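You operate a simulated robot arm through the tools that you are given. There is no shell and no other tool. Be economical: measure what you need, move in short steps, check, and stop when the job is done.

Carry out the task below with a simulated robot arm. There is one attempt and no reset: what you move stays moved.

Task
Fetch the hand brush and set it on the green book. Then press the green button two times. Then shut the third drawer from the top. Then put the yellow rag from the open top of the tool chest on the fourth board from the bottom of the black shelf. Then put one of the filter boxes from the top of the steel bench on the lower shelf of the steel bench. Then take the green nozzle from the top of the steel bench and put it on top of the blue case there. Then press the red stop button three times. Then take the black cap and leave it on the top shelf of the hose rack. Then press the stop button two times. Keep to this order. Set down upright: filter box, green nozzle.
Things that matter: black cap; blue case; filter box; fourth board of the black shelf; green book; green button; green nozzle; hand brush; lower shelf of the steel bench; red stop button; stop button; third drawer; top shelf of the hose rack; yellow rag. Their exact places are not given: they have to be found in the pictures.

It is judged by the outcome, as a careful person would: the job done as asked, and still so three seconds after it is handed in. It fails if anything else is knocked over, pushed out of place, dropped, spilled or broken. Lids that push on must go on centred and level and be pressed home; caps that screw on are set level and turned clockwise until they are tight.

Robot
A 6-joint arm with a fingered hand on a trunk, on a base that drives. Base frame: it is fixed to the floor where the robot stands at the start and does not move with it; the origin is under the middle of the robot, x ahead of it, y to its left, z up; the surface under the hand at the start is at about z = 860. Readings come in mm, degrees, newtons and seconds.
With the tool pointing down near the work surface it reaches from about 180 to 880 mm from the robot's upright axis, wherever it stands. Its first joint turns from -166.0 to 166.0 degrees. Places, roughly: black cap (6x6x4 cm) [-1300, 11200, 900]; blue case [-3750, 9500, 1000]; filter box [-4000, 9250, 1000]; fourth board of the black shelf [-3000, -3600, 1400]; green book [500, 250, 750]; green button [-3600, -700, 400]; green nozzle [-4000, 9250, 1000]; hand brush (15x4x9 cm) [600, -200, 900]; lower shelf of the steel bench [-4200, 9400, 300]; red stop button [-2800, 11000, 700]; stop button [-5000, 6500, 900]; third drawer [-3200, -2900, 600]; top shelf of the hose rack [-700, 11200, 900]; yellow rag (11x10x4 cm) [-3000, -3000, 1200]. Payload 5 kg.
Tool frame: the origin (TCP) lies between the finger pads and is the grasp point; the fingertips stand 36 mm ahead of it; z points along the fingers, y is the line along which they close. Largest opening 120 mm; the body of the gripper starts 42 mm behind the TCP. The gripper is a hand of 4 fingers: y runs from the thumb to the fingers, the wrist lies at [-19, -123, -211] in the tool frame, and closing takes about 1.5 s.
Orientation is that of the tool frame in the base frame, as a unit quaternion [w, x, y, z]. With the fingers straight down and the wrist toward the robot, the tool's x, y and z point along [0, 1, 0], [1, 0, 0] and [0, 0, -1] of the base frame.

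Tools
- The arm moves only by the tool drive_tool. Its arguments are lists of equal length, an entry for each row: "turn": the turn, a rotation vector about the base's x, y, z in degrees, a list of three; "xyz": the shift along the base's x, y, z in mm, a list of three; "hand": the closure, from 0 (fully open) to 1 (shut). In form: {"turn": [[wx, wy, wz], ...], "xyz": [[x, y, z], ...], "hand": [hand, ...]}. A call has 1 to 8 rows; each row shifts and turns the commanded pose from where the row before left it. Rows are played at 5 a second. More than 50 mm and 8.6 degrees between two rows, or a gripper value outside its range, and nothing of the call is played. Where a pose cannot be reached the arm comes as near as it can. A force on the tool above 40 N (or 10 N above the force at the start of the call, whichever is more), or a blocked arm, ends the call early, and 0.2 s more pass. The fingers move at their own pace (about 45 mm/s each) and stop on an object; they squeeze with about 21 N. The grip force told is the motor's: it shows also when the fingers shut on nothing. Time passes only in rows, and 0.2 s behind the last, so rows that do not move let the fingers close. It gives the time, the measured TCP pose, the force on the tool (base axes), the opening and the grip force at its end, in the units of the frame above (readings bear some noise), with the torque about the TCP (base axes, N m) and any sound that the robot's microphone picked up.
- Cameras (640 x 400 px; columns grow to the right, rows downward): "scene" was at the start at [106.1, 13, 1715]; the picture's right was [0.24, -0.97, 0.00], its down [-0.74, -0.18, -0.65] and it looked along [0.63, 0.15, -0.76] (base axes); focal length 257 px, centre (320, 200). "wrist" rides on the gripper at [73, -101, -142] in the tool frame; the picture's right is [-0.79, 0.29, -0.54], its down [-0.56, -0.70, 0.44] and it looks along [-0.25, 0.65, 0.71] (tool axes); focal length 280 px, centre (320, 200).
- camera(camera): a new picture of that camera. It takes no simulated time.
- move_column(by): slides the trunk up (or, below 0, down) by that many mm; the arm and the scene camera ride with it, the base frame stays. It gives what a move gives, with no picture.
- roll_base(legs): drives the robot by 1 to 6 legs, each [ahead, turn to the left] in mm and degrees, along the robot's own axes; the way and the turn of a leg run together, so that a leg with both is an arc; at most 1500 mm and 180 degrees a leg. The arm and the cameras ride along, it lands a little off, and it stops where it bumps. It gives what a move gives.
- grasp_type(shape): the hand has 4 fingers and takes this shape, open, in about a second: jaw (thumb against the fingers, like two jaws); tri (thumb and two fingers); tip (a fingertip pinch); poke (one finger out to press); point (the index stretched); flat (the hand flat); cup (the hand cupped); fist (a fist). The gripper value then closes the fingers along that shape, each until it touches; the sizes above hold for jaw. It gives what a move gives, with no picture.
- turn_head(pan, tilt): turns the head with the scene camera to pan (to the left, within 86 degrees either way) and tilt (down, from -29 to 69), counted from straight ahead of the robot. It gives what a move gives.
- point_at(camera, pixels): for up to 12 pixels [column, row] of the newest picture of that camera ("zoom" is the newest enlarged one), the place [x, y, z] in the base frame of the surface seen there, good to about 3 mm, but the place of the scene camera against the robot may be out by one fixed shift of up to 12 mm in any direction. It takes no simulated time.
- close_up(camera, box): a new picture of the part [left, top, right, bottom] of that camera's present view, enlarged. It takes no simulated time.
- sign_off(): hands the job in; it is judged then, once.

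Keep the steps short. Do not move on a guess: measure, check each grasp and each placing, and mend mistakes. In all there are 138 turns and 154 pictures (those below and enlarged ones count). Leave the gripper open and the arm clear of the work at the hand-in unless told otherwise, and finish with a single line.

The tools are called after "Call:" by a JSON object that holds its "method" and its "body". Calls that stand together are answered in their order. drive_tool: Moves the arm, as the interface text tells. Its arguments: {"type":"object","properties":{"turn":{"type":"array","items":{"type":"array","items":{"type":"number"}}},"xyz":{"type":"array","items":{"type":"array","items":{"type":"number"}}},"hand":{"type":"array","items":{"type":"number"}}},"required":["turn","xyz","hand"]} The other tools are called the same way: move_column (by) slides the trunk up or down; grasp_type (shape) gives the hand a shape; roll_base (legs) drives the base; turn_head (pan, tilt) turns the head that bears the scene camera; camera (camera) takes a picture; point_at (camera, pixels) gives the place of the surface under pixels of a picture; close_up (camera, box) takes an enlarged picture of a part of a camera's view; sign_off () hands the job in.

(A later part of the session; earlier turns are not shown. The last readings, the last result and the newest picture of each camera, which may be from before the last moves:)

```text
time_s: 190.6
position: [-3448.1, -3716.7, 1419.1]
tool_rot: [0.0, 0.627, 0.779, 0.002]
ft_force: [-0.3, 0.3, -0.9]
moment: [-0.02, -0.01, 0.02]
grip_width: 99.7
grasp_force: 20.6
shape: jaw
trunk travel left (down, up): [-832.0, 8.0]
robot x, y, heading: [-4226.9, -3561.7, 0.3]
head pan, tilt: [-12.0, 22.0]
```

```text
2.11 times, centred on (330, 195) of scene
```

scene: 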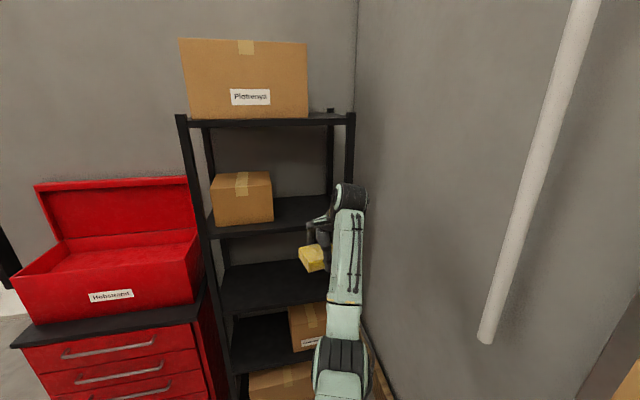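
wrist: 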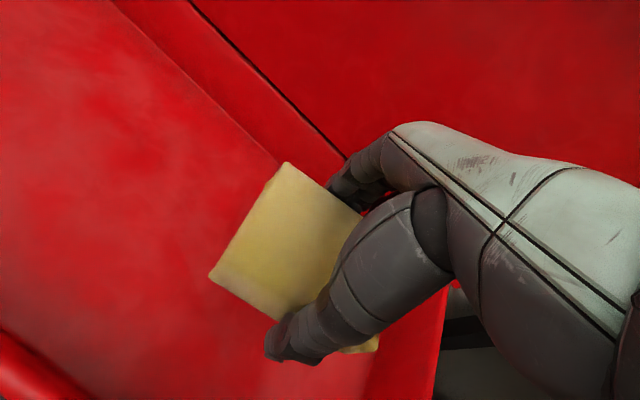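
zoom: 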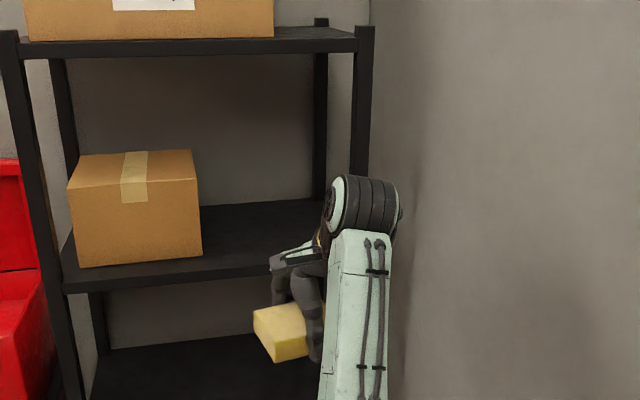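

The wrist joint stays outside the shelf front at the placing pose, with clearance to the post. I'll drive in 370.

Call:
{"method": "drive_tool", "body": {"turn": [[0, 0, 0], [0, 0, 0]], "xyz": [[0, 12, 0], [0, 0, 0]], "hand": [1, 1]}}

Call:
{"method": "roll_base", "body": {"legs": [[370, 0]]}}

Call:
{"method": "camera", "body": {"camera": "scene"}}

Call:
{"method": "camera", "body": {"camera": "wrist"}}

```text
time_s: 191.2
position: [-3447.9, -3705.3, 1418.9]
tool_rot: [-0.001, 0.628, 0.779, 0.0]
ft_force: [-0.8, -0.1, -0.2]
moment: [-0.01, -0.01, 0.0]
grip_width: 100.2
grasp_force: 21.1
shape: jaw
trunk travel left (down, up): [-832.0, 8.0]
robot x, y, heading: [-4224.1, -3567.8, 0.3]
head pan, tilt: [-12.0, 22.0]
```

```text
time_s: 193.8
position: [-3084.3, -3706.2, 1420.2]
tool_rot: [-0.001, 0.629, 0.777, 0.001]
ft_force: [0.3, 0.5, -0.9]
moment: [-0.01, -0.03, 0.01]
grip_width: 99.8
grasp_force: 20.9
shape: jaw
trunk travel left (down, up): [-832.0, 8.0]
robot x, y, heading: [-3859.7, -3562.1, 0.3]
head pan, tilt: [-12.0, 22.0]
```

```text
99 pictures are left
```

scene: 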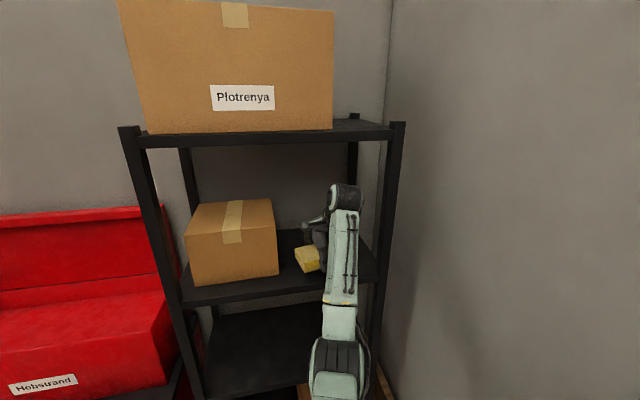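

```text
98 pictures are left
```

wrist: 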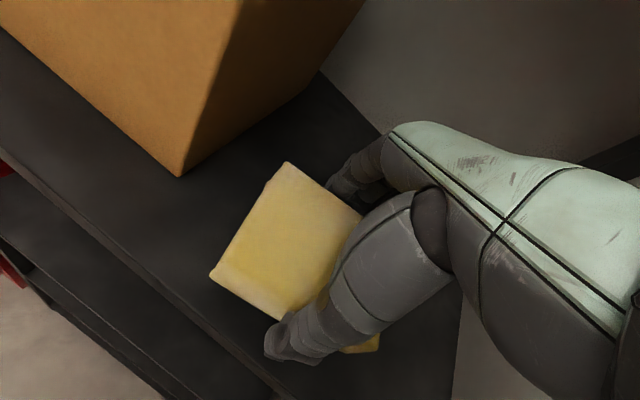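

I'll measure the board height with the wrist camera and the distance to the front edge.

Call:
{"method": "point_at", "body": {"camera": "wrist", "pixels": [[150, 220], [200, 330], [420, 360], [100, 215], [212, 276], [285, 166], [180, 175], [240, 230]]}}

```text
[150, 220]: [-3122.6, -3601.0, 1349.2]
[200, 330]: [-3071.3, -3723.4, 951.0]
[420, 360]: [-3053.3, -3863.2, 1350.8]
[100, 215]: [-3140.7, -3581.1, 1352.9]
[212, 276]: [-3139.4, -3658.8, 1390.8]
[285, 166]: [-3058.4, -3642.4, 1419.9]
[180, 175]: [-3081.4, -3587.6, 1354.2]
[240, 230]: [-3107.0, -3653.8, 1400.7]
```

Rag's front corner is 8 mm from the edge line; I'll move 22 mm inward, then lower.

Call:
{"method": "drive_tool", "body": {"turn": [[0, 0, 0], [0, 0, 0], [0, 0, 0], [0, 0, 0], [0, 0, 0]], "xyz": [[22, 0, 0], [0, 0, -15], [0, 0, -10], [0, 0, -4], [0, 0, 0]], "hand": [1, 1, 1, 1, 1]}}

Call:
{"method": "camera", "body": {"camera": "wrist"}}

```text
time_s: 194.9
position: [-3059.7, -3704.8, 1390.9]
tool_rot: [0.0, 0.629, 0.778, 0.001]
ft_force: [0.5, 0.1, -0.2]
moment: [0.02, -0.01, 0.04]
grip_width: 100.1
grasp_force: 21.0
shape: jaw
trunk travel left (down, up): [-832.0, 8.0]
robot x, y, heading: [-3858.7, -3562.6, 0.3]
head pan, tilt: [-12.0, 22.0]
```

```text
97 pictures are left
```

wrist: 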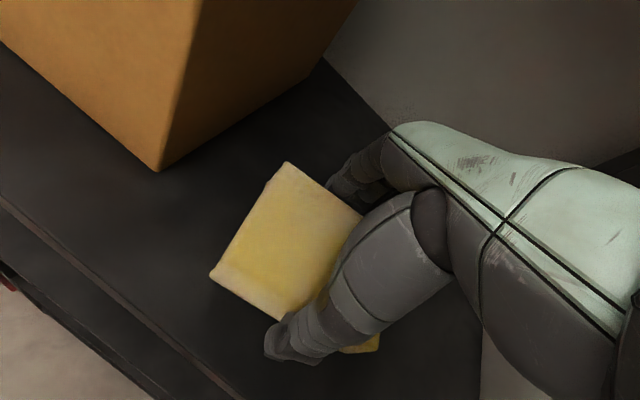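

Two more mm, then release and lift.

Call:
{"method": "drive_tool", "body": {"turn": [[0, 0, 0], [0, 0, 0], [0, 0, 0]], "xyz": [[0, 0, -2], [0, 0, -1], [0, 0, 0]], "hand": [1, 1, 1]}}

Call:
{"method": "drive_tool", "body": {"turn": [[0, 0, 0], [0, 0, 0], [0, 0, 0], [0, 0, 0], [0, 0, 0]], "xyz": [[0, 0, 0], [0, 0, 0], [0, 0, 0], [0, 0, 0], [0, 0, 0]], "hand": [0.6, 0.3, 0, 0, 0]}}

Call:
{"method": "drive_tool", "body": {"turn": [[0, 0, 0], [0, 0, 0], [0, 0, 0]], "xyz": [[0, 0, 15], [0, 0, 15], [0, 0, 15]], "hand": [0, 0, 0]}}

Call:
{"method": "camera", "body": {"camera": "wrist"}}

```text
time_s: 195.8
position: [-3059.5, -3704.8, 1387.3]
tool_rot: [-0.001, 0.629, 0.778, 0.001]
ft_force: [0.1, 0.9, 0.4]
moment: [-0.06, -0.03, 0.0]
grip_width: 99.9
grasp_force: 21.3
shape: jaw
trunk travel left (down, up): [-832.0, 8.0]
robot x, y, heading: [-3859.2, -3561.6, 0.3]
head pan, tilt: [-12.0, 22.0]
```

```text
time_s: 196.9
position: [-3060.3, -3704.5, 1387.9]
tool_rot: [0.0, 0.629, 0.777, 0.002]
ft_force: [0.1, 0.3, -0.3]
moment: [0.03, 0.01, -0.01]
grip_width: 119.7
grasp_force: 0.0
shape: jaw
trunk travel left (down, up): [-832.0, 8.0]
robot x, y, heading: [-3861.2, -3561.8, -0.1]
head pan, tilt: [-12.0, 22.0]
```

```text
time_s: 197.8
position: [-3061.0, -3705.6, 1431.3]
tool_rot: [0.0, 0.629, 0.778, 0.001]
ft_force: [0.7, 0.4, -0.2]
moment: [0.03, 0.01, -0.01]
grip_width: 119.8
grasp_force: 0.1
shape: jaw
trunk travel left (down, up): [-832.0, 8.0]
robot x, y, heading: [-3858.7, -3562.0, 0.5]
head pan, tilt: [-12.0, 22.0]
```

```text
96 pictures are left
```

wrist: 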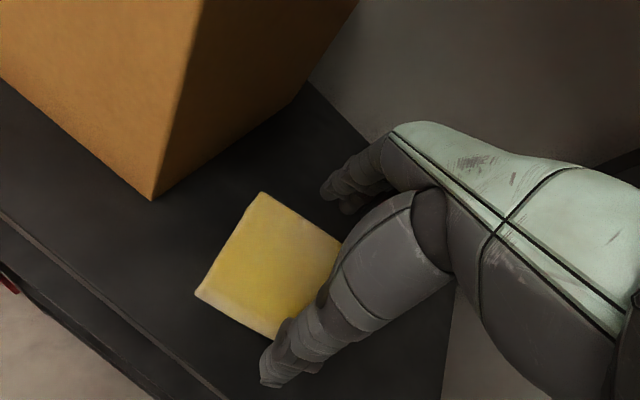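

The rag lies flat on the board. I'll raise a little more and back straight out.

Call:
{"method": "move_column", "body": {"by": 7}}

Call:
{"method": "drive_tool", "body": {"turn": [[0, 0, 0], [0, 0, 0]], "xyz": [[0, 0, 8], [0, 0, 0]], "hand": [0, 0]}}

Call:
{"method": "roll_base", "body": {"legs": [[-600, 0]]}}

Call:
{"method": "camera", "body": {"camera": "scene"}}

```text
time_s: 198.3
position: [-3061.0, -3705.1, 1439.6]
tool_rot: [0.0, 0.629, 0.777, 0.0]
ft_force: [-0.1, -0.4, -0.3]
moment: [-0.02, -0.04, 0.0]
grip_width: 119.7
grasp_force: 0.1
shape: jaw
trunk travel left (down, up): [-839.0, 1.0]
robot x, y, heading: [-3862.2, -3559.8, 0.1]
head pan, tilt: [-12.0, 22.0]
```

```text
time_s: 198.9
position: [-3059.3, -3704.2, 1449.1]
tool_rot: [0.0, 0.628, 0.778, 0.002]
ft_force: [0.5, 0.6, 0.0]
moment: [-0.02, -0.02, 0.02]
grip_width: 119.8
grasp_force: 0.0
shape: jaw
trunk travel left (down, up): [-839.0, 1.0]
robot x, y, heading: [-3859.3, -3562.9, 0.3]
head pan, tilt: [-12.0, 22.0]
```

```text
time_s: 202.6
position: [-3656.5, -3710.6, 1446.6]
tool_rot: [0.0, 0.63, 0.777, 0.001]
ft_force: [0.3, -0.6, -0.4]
moment: [-0.04, -0.02, 0.0]
grip_width: 119.5
grasp_force: 0.1
shape: jaw
trunk travel left (down, up): [-839.0, 1.0]
robot x, y, heading: [-4450.2, -3564.3, -0.1]
head pan, tilt: [-12.0, 22.0]
```

```text
95 pictures are left
```

scene: 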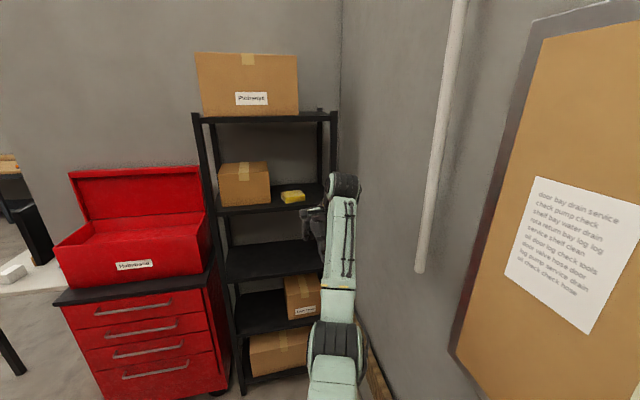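

Rag placed, drawers shut. Now the steel bench, far in +y. First I'll fold the arm, then turn to +y and look along the corridor.

Call:
{"method": "drive_tool", "body": {"turn": [[0, 0, -2], [0, 0, -2], [0, 0, -2], [0, 0, -2], [0, 0, -2], [0, 0, -2], [0, 0, 0], [0, 0, 0]], "xyz": [[-10, 20, -40], [-20, 20, -40], [-40, 20, -30], [-45, 20, -30], [-45, 20, -30], [-45, 20, -25], [-45, 15, -25], [-45, 10, -20]], "hand": [0, 0, 0, 0, 0, 0, 0, 0]}}

Call:
{"method": "roll_base", "body": {"legs": [[0, 85], [1300, 0]]}}

Call:
{"method": "turn_head", "body": {"pan": 0, "tilt": 20}}

Call:
{"method": "camera", "body": {"camera": "scene"}}

```text
refused: row 3 steps farther than a row can; nothing moved
```

```text
time_s: 214.1
position: [-4114.6, -1481.0, 1447.4]
tool_rot: [-0.001, -0.056, 0.998, 0.001]
ft_force: [0.4, -0.3, 0.8]
moment: [0.02, 0.0, -0.01]
grip_width: 119.6
grasp_force: 0.0
shape: jaw
trunk travel left (down, up): [-839.0, 1.0]
robot x, y, heading: [-4335.7, -2259.3, 84.8]
head pan, tilt: [-12.0, 22.0]
```

```text
time_s: 214.8
position: [-4114.1, -1481.5, 1448.4]
tool_rot: [-0.001, -0.056, 0.998, 0.001]
ft_force: [0.1, -0.3, -0.5]
moment: [-0.02, -0.01, 0.01]
grip_width: 119.8
grasp_force: 0.0
shape: jaw
trunk travel left (down, up): [-839.0, 1.0]
robot x, y, heading: [-4334.2, -2259.1, 84.3]
head pan, tilt: [0.0, 20.0]
```

```text
94 pictures are left
```

scene: 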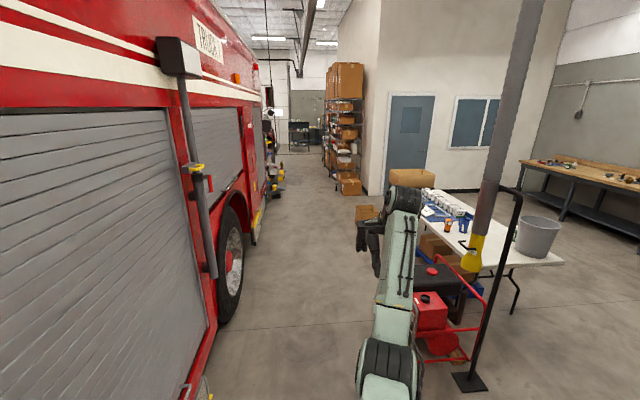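

Arm wasn't folded (row too big); no harm. I'll fold it now toward the robot, with smaller rows.

Call:
{"method": "drive_tool", "body": {"turn": [[0, 0, 0], [0, 0, 0], [0, 0, 0], [0, 0, 0], [0, 0, 0], [0, 0, 0], [0, 0, 0], [0, 0, 0]], "xyz": [[-5, -5, -45], [-10, -10, -45], [-15, -30, -30], [-20, -35, -25], [-20, -38, -20], [-20, -40, -15], [-20, -40, -15], [-20, -40, -10]], "hand": [0, 0, 0, 0, 0, 0, 0, 0]}}

Call:
{"method": "point_at", "body": {"camera": "scene", "pixels": [[240, 320], [260, 240], [277, 190], [270, 155], [365, 220], [352, 195], [330, 165], [300, 145], [322, 135], [208, 330], [290, 140], [340, 240]]}}

Call:
{"method": "close_up", "body": {"camera": "scene", "box": [220, 80, 400, 240]}}

```text
time_s: 216.6
position: [-4244.8, -1720.5, 1242.3]
tool_rot: [-0.002, -0.055, 0.998, 0.002]
ft_force: [0.1, -0.4, 0.6]
moment: [0.02, -0.06, -0.05]
grip_width: 119.8
grasp_force: 0.1
shape: jaw
trunk travel left (down, up): [-839.0, 1.0]
robot x, y, heading: [-4335.4, -2261.9, 84.8]
head pan, tilt: [0.0, 20.0]
```

```text
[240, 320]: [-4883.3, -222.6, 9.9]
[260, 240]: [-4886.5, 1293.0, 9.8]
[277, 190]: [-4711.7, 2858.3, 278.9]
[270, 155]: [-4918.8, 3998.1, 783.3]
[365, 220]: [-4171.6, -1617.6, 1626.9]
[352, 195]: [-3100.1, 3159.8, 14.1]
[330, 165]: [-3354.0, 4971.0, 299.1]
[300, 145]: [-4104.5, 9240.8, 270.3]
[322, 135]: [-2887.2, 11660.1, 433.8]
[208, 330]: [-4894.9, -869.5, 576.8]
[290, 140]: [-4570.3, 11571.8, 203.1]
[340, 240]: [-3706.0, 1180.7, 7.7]
```

```text
2.50 times, centred on (310, 160) of scene
```

zoom: 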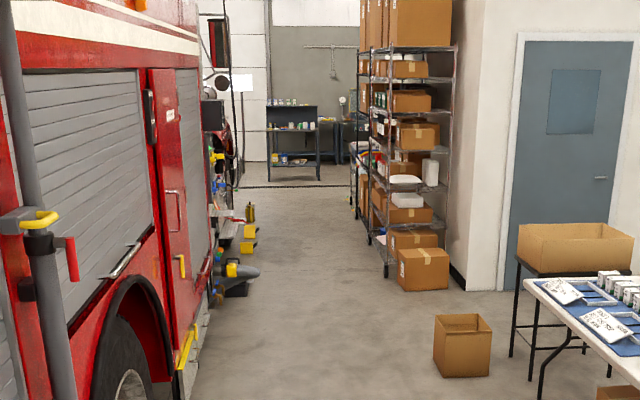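

The corridor centre is x≈−4080. I'll drive along it in stages.

Call:
{"method": "roll_base", "body": {"legs": [[1500, 0], [1500, 0], [0, 5.3], [1500, 0]]}}

Call:
{"method": "camera", "body": {"camera": "scene"}}

```text
time_s: 240.9
position: [-3975.4, 2778.4, 1242.4]
tool_rot: [-0.001, -0.095, 0.995, 0.0]
ft_force: [-0.7, 0.0, 0.1]
moment: [-0.01, 0.01, -0.01]
grip_width: 119.6
grasp_force: 0.0
shape: jaw
trunk travel left (down, up): [-839.0, 1.0]
robot x, y, heading: [-4026.1, 2232.4, 89.2]
head pan, tilt: [0.0, 20.0]
```

```text
92 pictures are left
```

scene: 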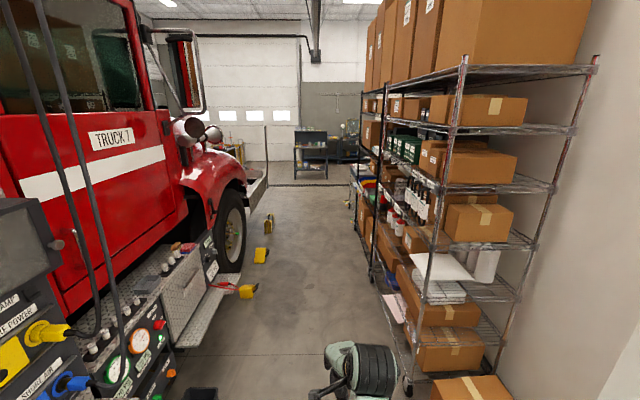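

Checking floor chocks and shelf edges for the next stretch.

Call:
{"method": "point_at", "body": {"camera": "scene", "pixels": [[255, 292], [266, 258], [270, 228], [405, 380], [372, 282], [360, 235], [350, 205], [330, 180], [297, 180], [312, 140], [268, 185], [340, 182]]}}

```text
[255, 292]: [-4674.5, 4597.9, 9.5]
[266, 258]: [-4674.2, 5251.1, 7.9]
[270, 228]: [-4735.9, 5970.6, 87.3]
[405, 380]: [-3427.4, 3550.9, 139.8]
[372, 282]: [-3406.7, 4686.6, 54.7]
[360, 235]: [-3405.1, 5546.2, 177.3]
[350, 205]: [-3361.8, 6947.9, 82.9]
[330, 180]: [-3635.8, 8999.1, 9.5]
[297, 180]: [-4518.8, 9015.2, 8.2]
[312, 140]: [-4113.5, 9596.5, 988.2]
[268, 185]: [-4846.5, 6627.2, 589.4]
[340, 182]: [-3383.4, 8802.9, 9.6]
```

Path is clear (x −4670…−3400). I'll drive on to about y=8000.

Call:
{"method": "roll_base", "body": {"legs": [[0, 1.8], [1500, 0], [1500, 0], [1500, 0], [1300, 0]]}}

Call:
{"method": "turn_head", "body": {"pan": 0, "tilt": 25}}

Call:
{"method": "camera", "body": {"camera": "scene"}}

```text
time_s: 271.9
position: [-4106.8, 8593.7, 1242.0]
tool_rot: [-0.001, -0.118, 0.993, 0.001]
ft_force: [0.7, -0.3, -0.4]
moment: [-0.02, -0.03, 0.04]
grip_width: 119.8
grasp_force: 0.0
shape: jaw
trunk travel left (down, up): [-839.0, 1.0]
robot x, y, heading: [-4132.1, 8048.5, 91.9]
head pan, tilt: [0.0, 20.0]
```

```text
time_s: 272.6
position: [-4106.9, 8594.8, 1242.7]
tool_rot: [0.0, -0.119, 0.993, 0.001]
ft_force: [0.6, 0.4, -0.8]
moment: [0.0, 0.02, 0.01]
grip_width: 119.5
grasp_force: 0.0
shape: jaw
trunk travel left (down, up): [-839.0, 1.0]
robot x, y, heading: [-4130.7, 8047.3, 91.9]
head pan, tilt: [0.0, 25.0]
```

```text
91 pictures are left
```

scene: 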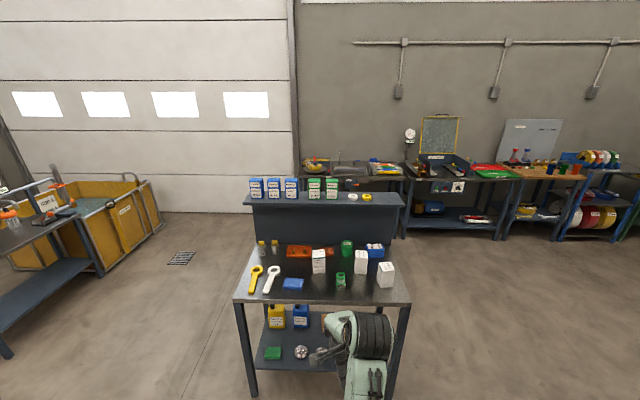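

I can see the steel bench. Zooming in.

Call:
{"method": "close_up", "body": {"camera": "scene", "box": [230, 170, 420, 310]}}

Call:
{"method": "close_up", "body": {"camera": "scene", "box": [230, 280, 420, 400]}}

Call:
{"method": "point_at", "body": {"camera": "scene", "pixels": [[386, 268], [319, 257], [361, 257], [340, 281], [293, 283], [239, 298], [405, 302], [310, 330], [275, 355], [300, 358], [320, 245], [340, 335]]}}

```text
2.86 times, centred on (325, 240) of scene
```

zoom: 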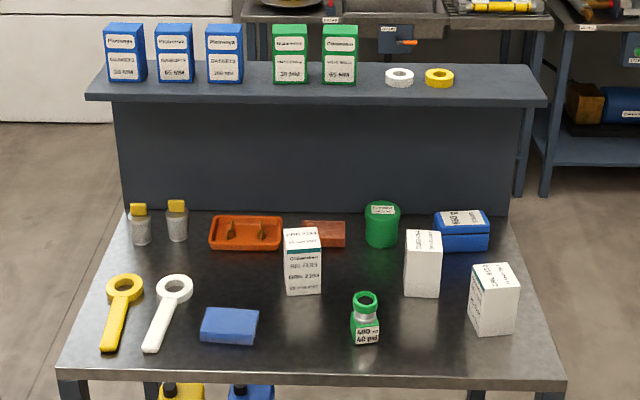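

```text
3.33 times, centred on (325, 340) of scene
```

zoom: 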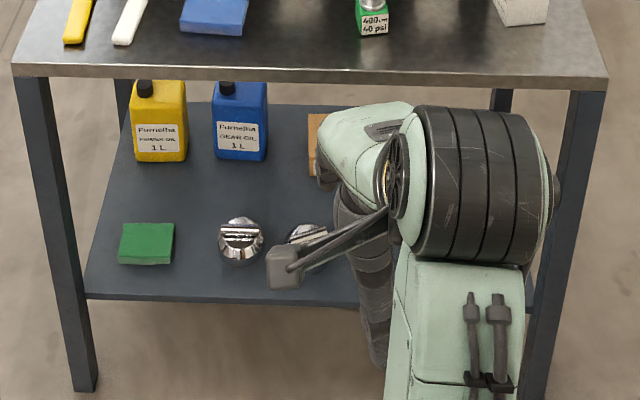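

```text
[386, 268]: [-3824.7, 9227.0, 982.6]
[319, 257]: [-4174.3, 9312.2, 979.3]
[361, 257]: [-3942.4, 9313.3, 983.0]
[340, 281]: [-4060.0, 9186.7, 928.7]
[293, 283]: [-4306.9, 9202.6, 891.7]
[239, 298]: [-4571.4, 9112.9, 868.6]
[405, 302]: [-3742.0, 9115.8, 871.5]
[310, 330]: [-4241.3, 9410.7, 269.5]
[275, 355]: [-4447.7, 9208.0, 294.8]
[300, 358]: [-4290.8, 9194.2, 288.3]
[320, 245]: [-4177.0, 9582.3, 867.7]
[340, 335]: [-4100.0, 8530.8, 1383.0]
```

Three white filter boxes; I'll use the front-right one (−3825,9227), gripping it horizontally from the front so it stays upright and can go under the bench. First I'll reorient the hand to point at +y, and measure box details in the meantime.

Call:
{"method": "close_up", "body": {"camera": "scene", "box": [330, 235, 410, 300]}}

Call:
{"method": "drive_tool", "body": {"turn": [[0, 0, -8.5], [0, 0, -8.5], [0, 0, -8.5], [0, 0, -8.5], [0, 0, -8.5], [0, 0, -8.5], [0, 0, -8.5], [0, 0, -8.5]], "xyz": [[8, 0, -18], [8, 0, -18], [8, 0, -18], [8, 0, -18], [8, 0, -18], [8, 0, -18], [8, 0, -18], [8, 0, -18]], "hand": [0, 0, 0, 0, 0, 0, 0, 0]}}

Call:
{"method": "drive_tool", "body": {"turn": [[0, 0, -8.5], [0, 0, -8.5], [0, 0, -8.5], [0, 0, -8.5], [0, 0, -1.7], [8.5, 0, 0], [8.5, 0, 0], [8.5, 0, 0]], "xyz": [[8, 0, 0], [8, 0, 0], [8, 0, 0], [8, 0, 0], [0, 0, 0], [0, 0, 0], [0, 0, 0], [0, 0, 0]], "hand": [0, 0, 0, 0, 0, 0, 0, 0]}}

Call:
{"method": "drive_tool", "body": {"turn": [[8.5, 0, 0], [8.5, 0, 0], [8.5, 0, 0], [8.5, 0, 0], [8.5, 0, 0], [8.5, 0, 0], [8.5, 0, 0], [5, 0, 0]], "xyz": [[0, 10, 0], [0, 10, 0], [0, 10, 0], [0, 10, 0], [0, 5, 0], [0, 5, 0], [0, 5, 0], [0, 0, 0]], "hand": [0, 0, 0, 0, 0, 0, 0, 0]}}

Call:
{"method": "camera", "body": {"camera": "scene"}}

```text
6.15 times, centred on (370, 268) of scene
```

zoom: 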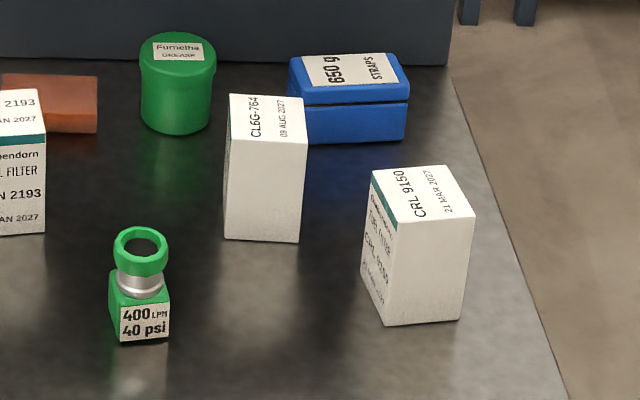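

```text
time_s: 274.4
position: [-4043.0, 8594.5, 1097.2]
tool_rot: [0.0, 0.458, 0.889, 0.001]
ft_force: [-0.3, 0.2, 0.2]
moment: [-0.03, 0.0, 0.04]
grip_width: 119.8
grasp_force: 0.0
shape: jaw
trunk travel left (down, up): [-839.0, 1.0]
robot x, y, heading: [-4128.1, 8041.9, 91.5]
head pan, tilt: [0.0, 25.0]
```

```text
time_s: 276.1
position: [-4010.2, 8593.4, 1098.6]
tool_rot: [-0.158, 0.69, 0.689, 0.158]
ft_force: [-0.4, -0.2, -0.6]
moment: [-0.01, 0.01, 0.0]
grip_width: 120.1
grasp_force: 0.1
shape: jaw
trunk travel left (down, up): [-839.0, 1.0]
robot x, y, heading: [-4128.7, 8044.5, 91.9]
head pan, tilt: [0.0, 25.0]
```

```text
time_s: 277.9
position: [-4009.4, 8649.6, 1108.3]
tool_rot: [-0.478, 0.523, 0.522, 0.476]
ft_force: [-0.3, -0.3, -0.7]
moment: [0.0, -0.02, 0.05]
grip_width: 120.3
grasp_force: 0.1
shape: jaw
out of reach, approached as far as the arm can: row 7, 8
trunk travel left (down, up): [-839.0, 1.0]
robot x, y, heading: [-4129.2, 8048.3, 92.1]
head pan, tilt: [0.0, 25.0]
```

```text
87 pictures are left
```

scene: 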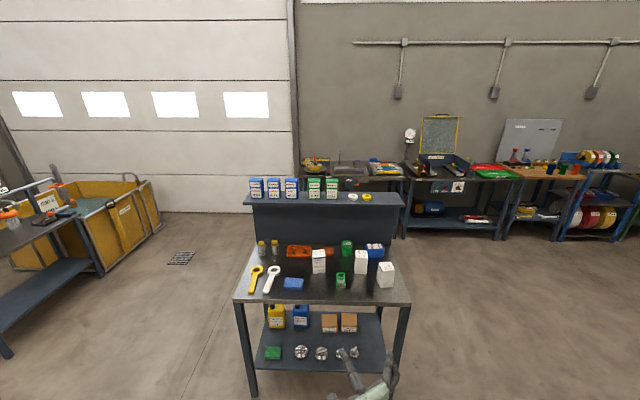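

Now a clear view of the lower shelf. Zooming and measuring both shelves.

Call:
{"method": "close_up", "body": {"camera": "scene", "box": [230, 290, 420, 400]}}

Call:
{"method": "point_at", "body": {"camera": "zoom", "pixels": [[180, 270], [300, 240], [480, 220], [500, 260], [460, 200], [110, 310], [380, 300], [330, 230], [400, 240], [520, 290], [250, 270], [390, 165]]}}

```text
3.37 times, centred on (325, 345) of scene
```

zoom: 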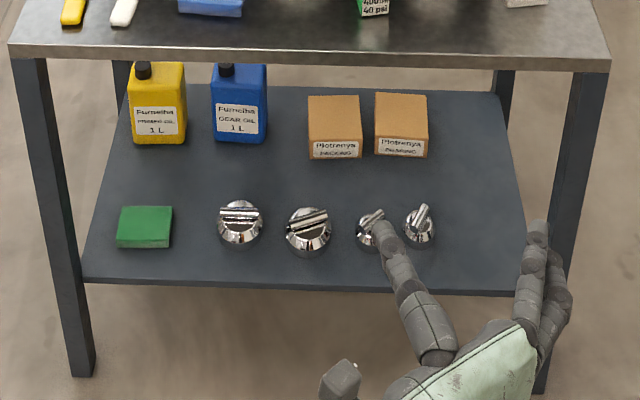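

```text
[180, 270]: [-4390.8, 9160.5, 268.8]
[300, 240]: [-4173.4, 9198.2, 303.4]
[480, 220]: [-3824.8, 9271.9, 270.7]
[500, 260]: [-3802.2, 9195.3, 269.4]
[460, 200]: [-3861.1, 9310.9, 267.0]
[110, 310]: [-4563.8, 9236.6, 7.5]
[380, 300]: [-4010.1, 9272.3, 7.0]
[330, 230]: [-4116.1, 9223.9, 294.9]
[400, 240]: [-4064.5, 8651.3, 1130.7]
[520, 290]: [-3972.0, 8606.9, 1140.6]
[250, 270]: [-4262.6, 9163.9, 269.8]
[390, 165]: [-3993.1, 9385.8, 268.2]
```

Lower shelf surface is about z 261; a free spot exists at right, x≈−3840, y≈9250. Placing with the hand pointing down keeps the palm above the chrome caps and under the bench top. I'll measure the right box's top corners and surroundings.

Call:
{"method": "close_up", "body": {"camera": "scene", "box": [330, 235, 410, 300]}}

Call:
{"method": "point_at", "body": {"camera": "zoom", "pixels": [[375, 173], [443, 168], [471, 216], [400, 231], [390, 318], [460, 312], [365, 260], [232, 97], [300, 100], [305, 140], [230, 130], [420, 200]]}}

Call:
{"method": "point_at", "body": {"camera": "scene", "pixels": [[354, 352], [358, 347], [385, 352], [400, 350], [394, 345], [382, 370], [384, 375]]}}

```text
6.15 times, centred on (370, 268) of scene
```

zoom: 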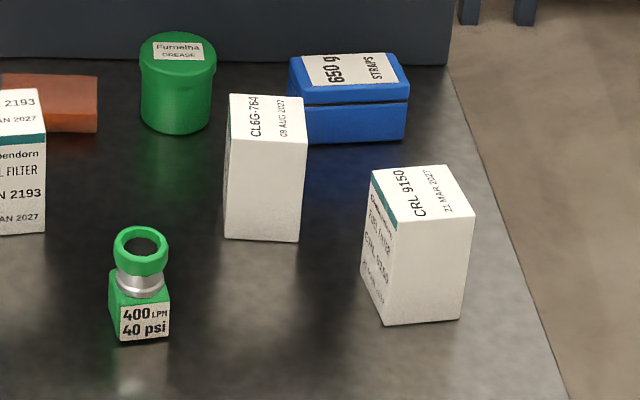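

```text
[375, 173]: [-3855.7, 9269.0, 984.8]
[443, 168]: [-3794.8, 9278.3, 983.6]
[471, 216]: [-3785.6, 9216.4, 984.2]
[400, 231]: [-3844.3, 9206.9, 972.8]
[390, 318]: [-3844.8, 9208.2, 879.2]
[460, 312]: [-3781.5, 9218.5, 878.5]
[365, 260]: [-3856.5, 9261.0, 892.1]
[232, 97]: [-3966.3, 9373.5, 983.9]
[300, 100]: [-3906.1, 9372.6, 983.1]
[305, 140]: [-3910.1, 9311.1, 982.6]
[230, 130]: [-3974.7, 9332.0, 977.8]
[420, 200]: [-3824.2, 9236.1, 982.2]
```

```text
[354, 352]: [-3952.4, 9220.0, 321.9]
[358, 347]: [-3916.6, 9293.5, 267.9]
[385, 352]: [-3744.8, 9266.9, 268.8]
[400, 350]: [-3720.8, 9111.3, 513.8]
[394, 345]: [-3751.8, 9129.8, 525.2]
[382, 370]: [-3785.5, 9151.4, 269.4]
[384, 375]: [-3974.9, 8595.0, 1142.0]
```

Right box: 62×62, yaw about 8.5°, centre ≈(−3823,9244), top ≈975. I'll return the hand to pointing down with y along +Y (yaw 98.5°).

Call:
{"method": "drive_tool", "body": {"turn": [[-8.5, 0, 0], [-8.5, 0, 0], [-8.5, 0, 0], [-8.5, 0, 0], [-8.5, 0, 0], [-8.5, 0, 0], [-8.5, 0, 0], [-8.5, 0, 0]], "xyz": [[0, -5, 0], [0, -5, 0], [0, -5, 0], [0, -5, 0], [0, -5, 0], [0, -5, 0], [0, -5, 0], [0, -5, 0]], "hand": [0, 0, 0, 0, 0, 0, 0, 0]}}

Call:
{"method": "drive_tool", "body": {"turn": [[-8.5, 0, 0], [-8, 0, 0], [0, 0, 8.5], [0, 0, 8.5], [0, 0, 8.5], [0, 0, 8.5], [0, 0, 8.5], [0, 0, 8.5]], "xyz": [[0, 0, 0], [0, 0, 0], [-10, 0, 0], [-10, 0, 0], [-10, 0, 0], [-10, 0, 0], [-10, 0, 0], [-10, 0, 0]], "hand": [0, 0, 0, 0, 0, 0, 0, 0]}}

Call:
{"method": "drive_tool", "body": {"turn": [[0, 0, 8.5], [0, 0, 8.5], [0, 0, 8.5], [0, 0, 8.5], [0, 0, 8.5], [0, 0, 4.5], [0, 0, 0]], "xyz": [[-10, 0, 5], [-10, 0, 5], [-10, 0, 5], [-10, 0, 5], [0, 0, 0], [0, 0, 0], [0, 0, 0]], "hand": [0, 0, 0, 0, 0, 0, 0]}}

```text
time_s: 279.8
position: [-4008.8, 8610.2, 1107.9]
tool_rot: [-0.101, 0.701, 0.699, 0.101]
ft_force: [0.4, 1.3, -0.2]
moment: [-0.02, 0.0, 0.0]
grip_width: 119.9
grasp_force: 0.0
shape: jaw
trunk travel left (down, up): [-839.0, 1.0]
robot x, y, heading: [-4132.9, 8042.8, 91.9]
head pan, tilt: [0.0, 25.0]
```

```text
time_s: 281.6
position: [-4069.6, 8609.3, 1108.1]
tool_rot: [-0.001, 0.335, 0.942, 0.001]
ft_force: [0.3, -0.4, 0.5]
moment: [0.0, 0.01, 0.02]
grip_width: 119.7
grasp_force: 0.1
shape: jaw
trunk travel left (down, up): [-839.0, 1.0]
robot x, y, heading: [-4129.4, 8042.5, 92.0]
head pan, tilt: [0.0, 25.0]
```

```text
time_s: 283.1
position: [-4109.7, 8609.3, 1128.3]
tool_rot: [-0.002, -0.069, 0.998, 0.001]
ft_force: [0.4, 0.4, -0.5]
moment: [-0.02, 0.01, 0.01]
grip_width: 119.9
grasp_force: 0.0
shape: jaw
trunk travel left (down, up): [-839.0, 1.0]
robot x, y, heading: [-4127.3, 8045.6, 91.8]
head pan, tilt: [0.0, 25.0]
```

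I'll drive to about (−3880,8640) facing the bench.

Call:
{"method": "roll_base", "body": {"legs": [[0, -24.4], [645, 0], [0, 22.5]]}}

Call:
{"method": "camera", "body": {"camera": "wrist"}}

```text
time_s: 289.9
position: [-3837.5, 9201.9, 1128.4]
tool_rot: [-0.002, -0.049, 0.999, 0.001]
ft_force: [0.4, 0.8, -0.2]
moment: [0.02, 0.02, -0.06]
grip_width: 119.7
grasp_force: 0.2
shape: jaw
trunk travel left (down, up): [-839.0, 1.0]
robot x, y, heading: [-3882.9, 8636.3, 89.6]
head pan, tilt: [0.0, 25.0]
```

```text
84 pictures are left
```

wrist: 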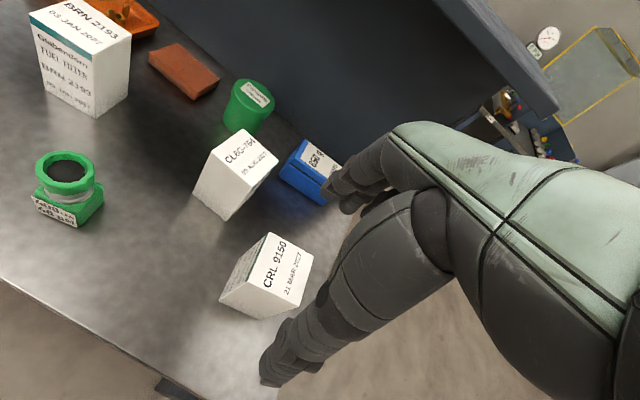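

The box is below the hand at (270,275). Measuring its top and the other targets with the accurate wrist camera.

Call:
{"method": "point_at", "body": {"camera": "wrist", "pixels": [[263, 236], [310, 258], [296, 305], [247, 285], [278, 270], [222, 300], [65, 165], [66, 195], [38, 205], [312, 175], [330, 160], [180, 270]]}}

```text
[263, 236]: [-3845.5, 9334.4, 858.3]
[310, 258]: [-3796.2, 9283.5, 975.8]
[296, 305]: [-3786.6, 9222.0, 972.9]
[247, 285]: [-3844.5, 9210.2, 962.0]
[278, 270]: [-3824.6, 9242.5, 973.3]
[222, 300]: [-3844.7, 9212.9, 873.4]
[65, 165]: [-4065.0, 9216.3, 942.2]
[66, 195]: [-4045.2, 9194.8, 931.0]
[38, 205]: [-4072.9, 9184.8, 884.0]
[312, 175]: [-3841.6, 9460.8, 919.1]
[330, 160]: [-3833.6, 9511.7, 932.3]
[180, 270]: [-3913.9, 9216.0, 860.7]
```

Box centre is (−3822,9247). I'll move over it, twist +3.3° and descend to 943.

Call:
{"method": "drive_tool", "body": {"turn": [[0, 0, 3.3], [0, 0, 0], [0, 0, 0], [0, 0, 0], [0, 0, 0], [0, 0, 0], [0, 0, 0]], "xyz": [[15, 45, 0], [0, 0, -40], [0, 0, -40], [0, 0, -40], [0, 0, -40], [0, 0, -25], [0, 0, 0]], "hand": [0, 0, 0, 0, 0, 0, 0]}}

Call:
{"method": "camera", "body": {"camera": "wrist"}}

```text
time_s: 291.5
position: [-3823.4, 9246.5, 941.6]
tool_rot: [-0.002, -0.078, 0.997, 0.0]
ft_force: [-1.2, 0.7, 0.2]
moment: [-0.02, 0.01, -0.01]
grip_width: 119.9
grasp_force: 0.1
shape: jaw
trunk travel left (down, up): [-839.0, 1.0]
robot x, y, heading: [-3883.4, 8639.3, 89.5]
head pan, tilt: [0.0, 25.0]
```

```text
83 pictures are left
```

wrist: 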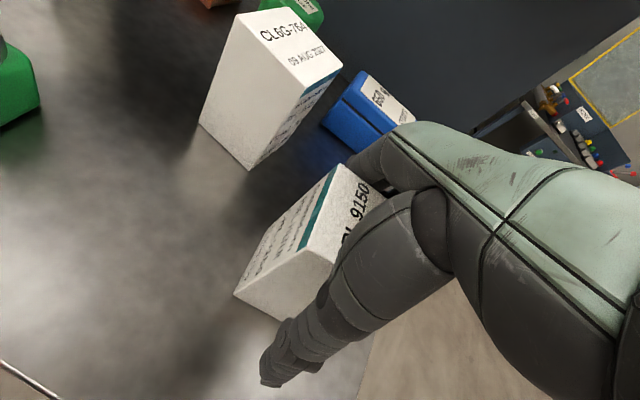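

Well placed around the box. Closing, then lifting slightly.

Call:
{"method": "drive_tool", "body": {"turn": [[0, 0, 0], [0, 0, 0], [0, 0, 0], [0, 0, 0], [0, 0, 0], [0, 0, 0], [0, 0, 0], [0, 0, 0]], "xyz": [[0, 0, 0], [0, 0, 0], [0, 0, 0], [0, 0, 0], [0, 0, 0], [0, 0, 0], [0, 0, 0], [0, 0, 0]], "hand": [0.2, 0.4, 0.7, 1, 1, 1, 1, 1]}}

Call:
{"method": "drive_tool", "body": {"turn": [[0, 0, 0], [0, 0, 0], [0, 0, 0], [0, 0, 0]], "xyz": [[0, 0, 20], [0, 0, 30], [0, 0, 40], [0, 0, 40]], "hand": [1, 1, 1, 1]}}

Call:
{"method": "camera", "body": {"camera": "wrist"}}

```text
time_s: 293.3
position: [-3822.7, 9246.0, 943.4]
tool_rot: [-0.002, -0.078, 0.997, -0.001]
ft_force: [0.6, 0.2, -0.5]
moment: [0.03, 0.0, 0.04]
grip_width: 62.6
grasp_force: 21.2
shape: jaw
trunk travel left (down, up): [-839.0, 1.0]
robot x, y, heading: [-3884.4, 8637.8, 89.8]
head pan, tilt: [0.0, 25.0]
```

```text
time_s: 294.3
position: [-3822.9, 9247.8, 1073.5]
tool_rot: [-0.003, -0.078, 0.997, 0.0]
ft_force: [0.7, -0.1, -4.8]
moment: [-0.03, -0.02, 0.01]
grip_width: 62.4
grasp_force: 20.7
shape: jaw
trunk travel left (down, up): [-839.0, 1.0]
robot x, y, heading: [-3880.8, 8637.9, 89.5]
head pan, tilt: [0.0, 25.0]
```

```text
82 pictures are left
```

wrist: 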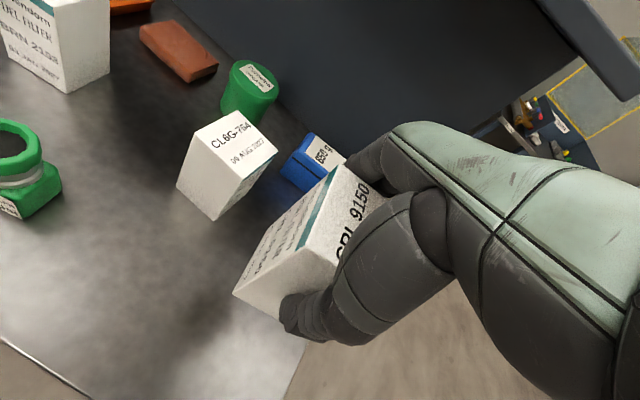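

Held (62 mm). I'll back off 350, lower the column about 720, and check under the bench before driving in.

Call:
{"method": "roll_base", "body": {"legs": [[-350, 0]]}}

Call:
{"method": "move_column", "body": {"by": -400}}

Call:
{"method": "move_column", "body": {"by": -305}}

Call:
{"method": "turn_head", "body": {"pan": 0, "tilt": 30}}

Call:
{"method": "camera", "body": {"camera": "scene"}}

Call:
{"method": "camera", "body": {"camera": "wrist"}}

```text
time_s: 296.7
position: [-3826.2, 8901.8, 1073.1]
tool_rot: [-0.001, -0.078, 0.997, 0.0]
ft_force: [0.1, -0.9, -4.4]
moment: [-0.04, 0.0, 0.02]
grip_width: 62.7
grasp_force: 21.3
shape: jaw
trunk travel left (down, up): [-839.0, 1.0]
robot x, y, heading: [-3882.5, 8293.9, 89.7]
head pan, tilt: [0.0, 25.0]
```

```text
time_s: 300.5
position: [-3826.5, 8901.0, 673.6]
tool_rot: [-0.001, -0.079, 0.997, 0.0]
ft_force: [0.2, 0.4, -3.5]
moment: [-0.05, -0.01, 0.03]
grip_width: 62.5
grasp_force: 21.2
shape: jaw
trunk travel left (down, up): [-439.0, 401.0]
robot x, y, heading: [-3883.6, 8292.3, 89.8]
head pan, tilt: [0.0, 25.0]
```

```text
time_s: 303.6
position: [-3824.5, 8902.1, 369.0]
tool_rot: [-0.001, -0.079, 0.997, 0.0]
ft_force: [1.5, -0.1, -3.5]
moment: [-0.01, 0.01, 0.02]
grip_width: 62.5
grasp_force: 21.1
shape: jaw
trunk travel left (down, up): [-134.0, 706.0]
robot x, y, heading: [-3881.9, 8289.0, 89.9]
head pan, tilt: [0.0, 25.0]
```

```text
time_s: 304.2
position: [-3826.9, 8901.2, 368.3]
tool_rot: [-0.003, -0.078, 0.997, 0.0]
ft_force: [0.4, 1.3, -3.6]
moment: [-0.03, 0.0, 0.01]
grip_width: 62.7
grasp_force: 20.9
shape: jaw
trunk travel left (down, up): [-134.0, 706.0]
robot x, y, heading: [-3883.1, 8292.7, 89.9]
head pan, tilt: [0.0, 30.0]
```

```text
81 pictures are left
```

scene: 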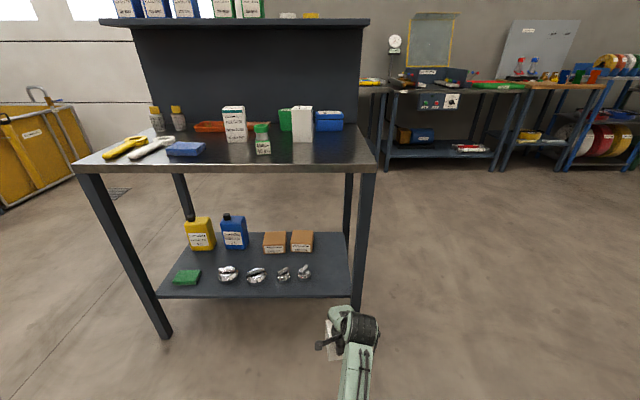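

```text
80 pictures are left
```

wrist: 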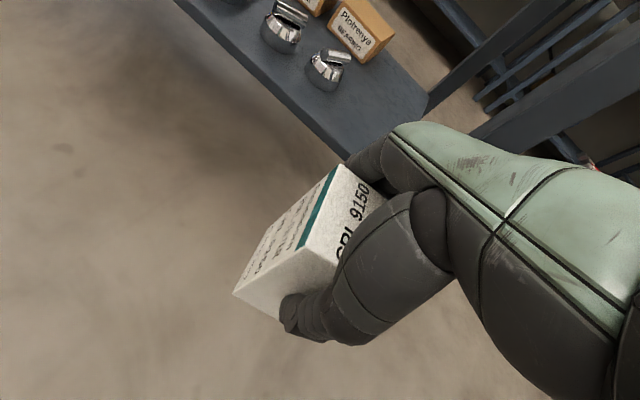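

Check the lateral clearance between the wrist joint and the right front leg.

Call:
{"method": "point_at", "body": {"camera": "scene", "pixels": [[378, 330], [360, 318], [345, 315], [358, 290], [368, 250], [372, 200], [305, 278], [350, 294], [375, 165], [358, 370], [300, 296]]}}

Call:
{"method": "point_at", "body": {"camera": "wrist", "pixels": [[428, 110], [450, 95], [345, 155], [325, 85], [310, 75], [345, 75], [370, 120]]}}

```text
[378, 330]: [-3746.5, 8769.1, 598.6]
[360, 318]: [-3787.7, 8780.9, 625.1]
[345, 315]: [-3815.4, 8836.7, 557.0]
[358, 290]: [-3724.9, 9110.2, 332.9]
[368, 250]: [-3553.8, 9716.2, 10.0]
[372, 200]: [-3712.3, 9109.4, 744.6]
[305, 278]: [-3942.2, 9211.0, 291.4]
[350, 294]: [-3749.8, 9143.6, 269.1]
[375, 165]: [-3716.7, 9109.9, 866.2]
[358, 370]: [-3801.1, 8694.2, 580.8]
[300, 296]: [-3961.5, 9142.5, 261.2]
```

```text
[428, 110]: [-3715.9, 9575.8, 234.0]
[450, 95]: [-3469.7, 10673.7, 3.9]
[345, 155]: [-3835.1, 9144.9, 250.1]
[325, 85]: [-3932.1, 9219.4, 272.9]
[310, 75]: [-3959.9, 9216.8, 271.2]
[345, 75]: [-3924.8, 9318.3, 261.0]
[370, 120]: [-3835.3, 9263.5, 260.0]
```

The wrist joint would overlap the right leg. Turning the hand −35° swings the wrist left. I'll do that here and shift x to −3832.

Call:
{"method": "drive_tool", "body": {"turn": [[0, 0, -7], [0, 0, -7], [0, 0, -7], [0, 0, -7], [0, 0, -7], [0, 0, 0]], "xyz": [[-1, 0, 0], [-1, 0, 0], [-1, 0, 0], [-1, 0, 0], [-1, 0, 0], [0, 0, 0]], "hand": [1, 1, 1, 1, 1, 1]}}

Call:
{"method": "camera", "body": {"camera": "scene"}}

Call:
{"method": "close_up", "body": {"camera": "scene", "box": [260, 230, 420, 400]}}

```text
time_s: 305.6
position: [-3831.4, 8901.7, 367.7]
tool_rot: [-0.001, 0.226, 0.974, 0.001]
ft_force: [-0.4, 0.2, -4.3]
moment: [0.0, 0.04, 0.03]
grip_width: 62.5
grasp_force: 21.3
shape: jaw
trunk travel left (down, up): [-134.0, 706.0]
robot x, y, heading: [-3884.6, 8295.0, 89.8]
head pan, tilt: [0.0, 30.0]
```

```text
79 pictures are left
```

scene: 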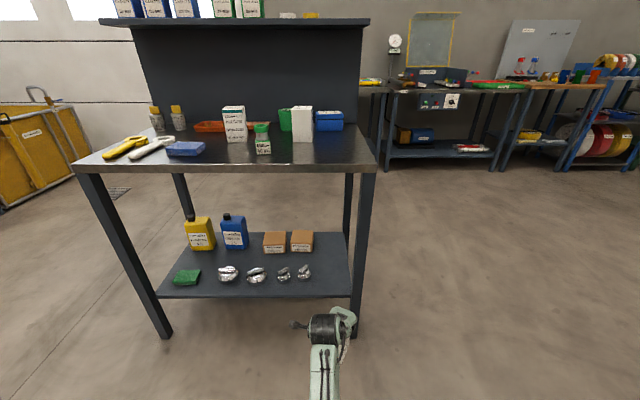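

```text
2.35 times, centred on (340, 315) of scene
```

zoom: 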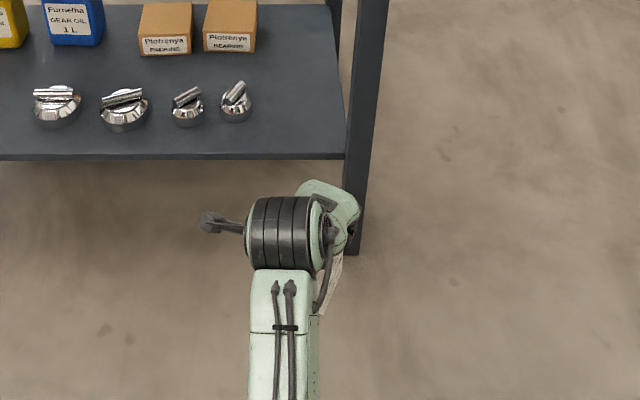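

Call:
{"method": "point_at", "body": {"camera": "zoom", "pixels": [[357, 212], [345, 195], [325, 185], [320, 230], [250, 225], [208, 224], [340, 270], [285, 200]]}}

```text
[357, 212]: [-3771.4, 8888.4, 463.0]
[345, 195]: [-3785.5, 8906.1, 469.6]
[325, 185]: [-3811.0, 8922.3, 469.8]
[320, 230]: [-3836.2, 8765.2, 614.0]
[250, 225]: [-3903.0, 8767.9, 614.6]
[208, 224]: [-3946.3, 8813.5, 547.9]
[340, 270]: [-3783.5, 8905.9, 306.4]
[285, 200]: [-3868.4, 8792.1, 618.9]
```

Clearances: hand to leg about 20 mm. I'll shift another 8 mm left and drive in 350.

Call:
{"method": "drive_tool", "body": {"turn": [[0, 0, 0], [0, 0, 0]], "xyz": [[-9, 0, 0], [0, 0, 0]], "hand": [1, 1]}}

Call:
{"method": "roll_base", "body": {"legs": [[200, 0]]}}

Call:
{"method": "camera", "body": {"camera": "wrist"}}

Call:
{"method": "camera", "body": {"camera": "scene"}}

```text
time_s: 306.2
position: [-3840.0, 8901.5, 367.9]
tool_rot: [-0.002, 0.225, 0.974, 0.001]
ft_force: [0.6, 0.1, -5.1]
moment: [-0.01, 0.01, -0.03]
grip_width: 62.6
grasp_force: 21.4
shape: jaw
trunk travel left (down, up): [-134.0, 706.0]
robot x, y, heading: [-3881.2, 8291.8, 89.7]
head pan, tilt: [0.0, 30.0]
```

```text
time_s: 307.9
position: [-3840.1, 9101.6, 367.6]
tool_rot: [-0.001, 0.225, 0.974, 0.001]
ft_force: [-1.0, 0.4, -3.8]
moment: [0.0, 0.02, -0.01]
grip_width: 62.6
grasp_force: 20.9
shape: jaw
trunk travel left (down, up): [-134.0, 706.0]
robot x, y, heading: [-3880.3, 8487.6, 89.7]
head pan, tilt: [0.0, 30.0]
```

```text
77 pictures are left
```

wrist: 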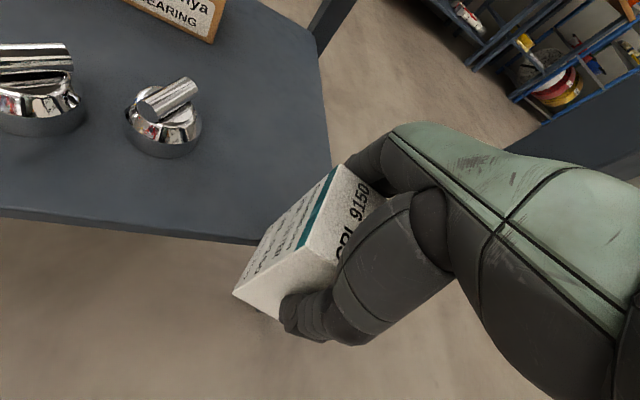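

```text
76 pictures are left
```

scene: 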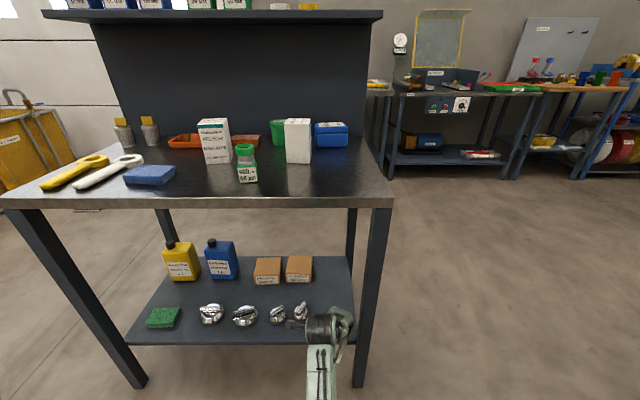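

Clear so far. Driving the last 145 mm.

Call:
{"method": "roll_base", "body": {"legs": [[145, 0]]}}

Call:
{"method": "camera", "body": {"camera": "wrist"}}

Call:
{"method": "camera", "body": {"camera": "scene"}}

```text
time_s: 309.4
position: [-3840.0, 9249.2, 368.0]
tool_rot: [-0.002, 0.224, 0.975, 0.0]
ft_force: [-0.6, 0.3, -4.8]
moment: [-0.06, 0.04, -0.03]
grip_width: 62.3
grasp_force: 21.4
shape: jaw
trunk travel left (down, up): [-134.0, 706.0]
robot x, y, heading: [-3884.6, 8638.6, 90.0]
head pan, tilt: [0.0, 30.0]
```

```text
75 pictures are left
```

wrist: 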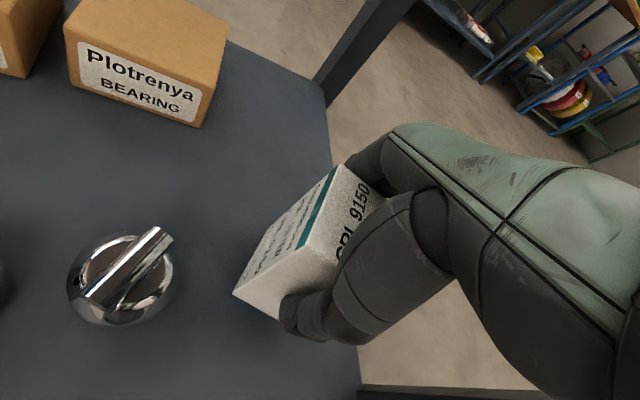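

```text
74 pictures are left
```

scene: 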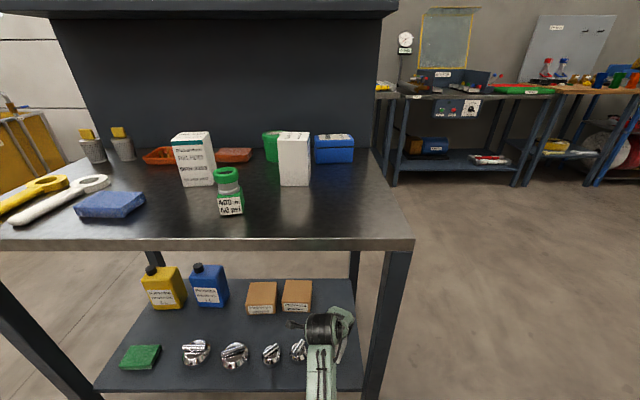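

Box is over the shelf spot. Lowering 24 mm, then 2 more gently.

Call:
{"method": "drive_tool", "body": {"turn": [[0, 0, 0], [0, 0, 0], [0, 0, 0], [0, 0, 0], [0, 0, 0]], "xyz": [[0, 0, -12], [0, 0, -8], [0, 0, -4], [0, 0, -1.5], [0, 0, 0]], "hand": [1, 1, 1, 1, 1]}}

```text
time_s: 310.6
position: [-3839.6, 9248.2, 343.8]
tool_rot: [-0.001, 0.225, 0.974, -0.001]
ft_force: [-0.9, -0.1, -2.4]
moment: [0.0, 0.0, 0.0]
grip_width: 62.7
grasp_force: 21.3
shape: jaw
trunk travel left (down, up): [-134.0, 706.0]
robot x, y, heading: [-3884.9, 8636.8, 90.0]
head pan, tilt: [0.0, 30.0]
```

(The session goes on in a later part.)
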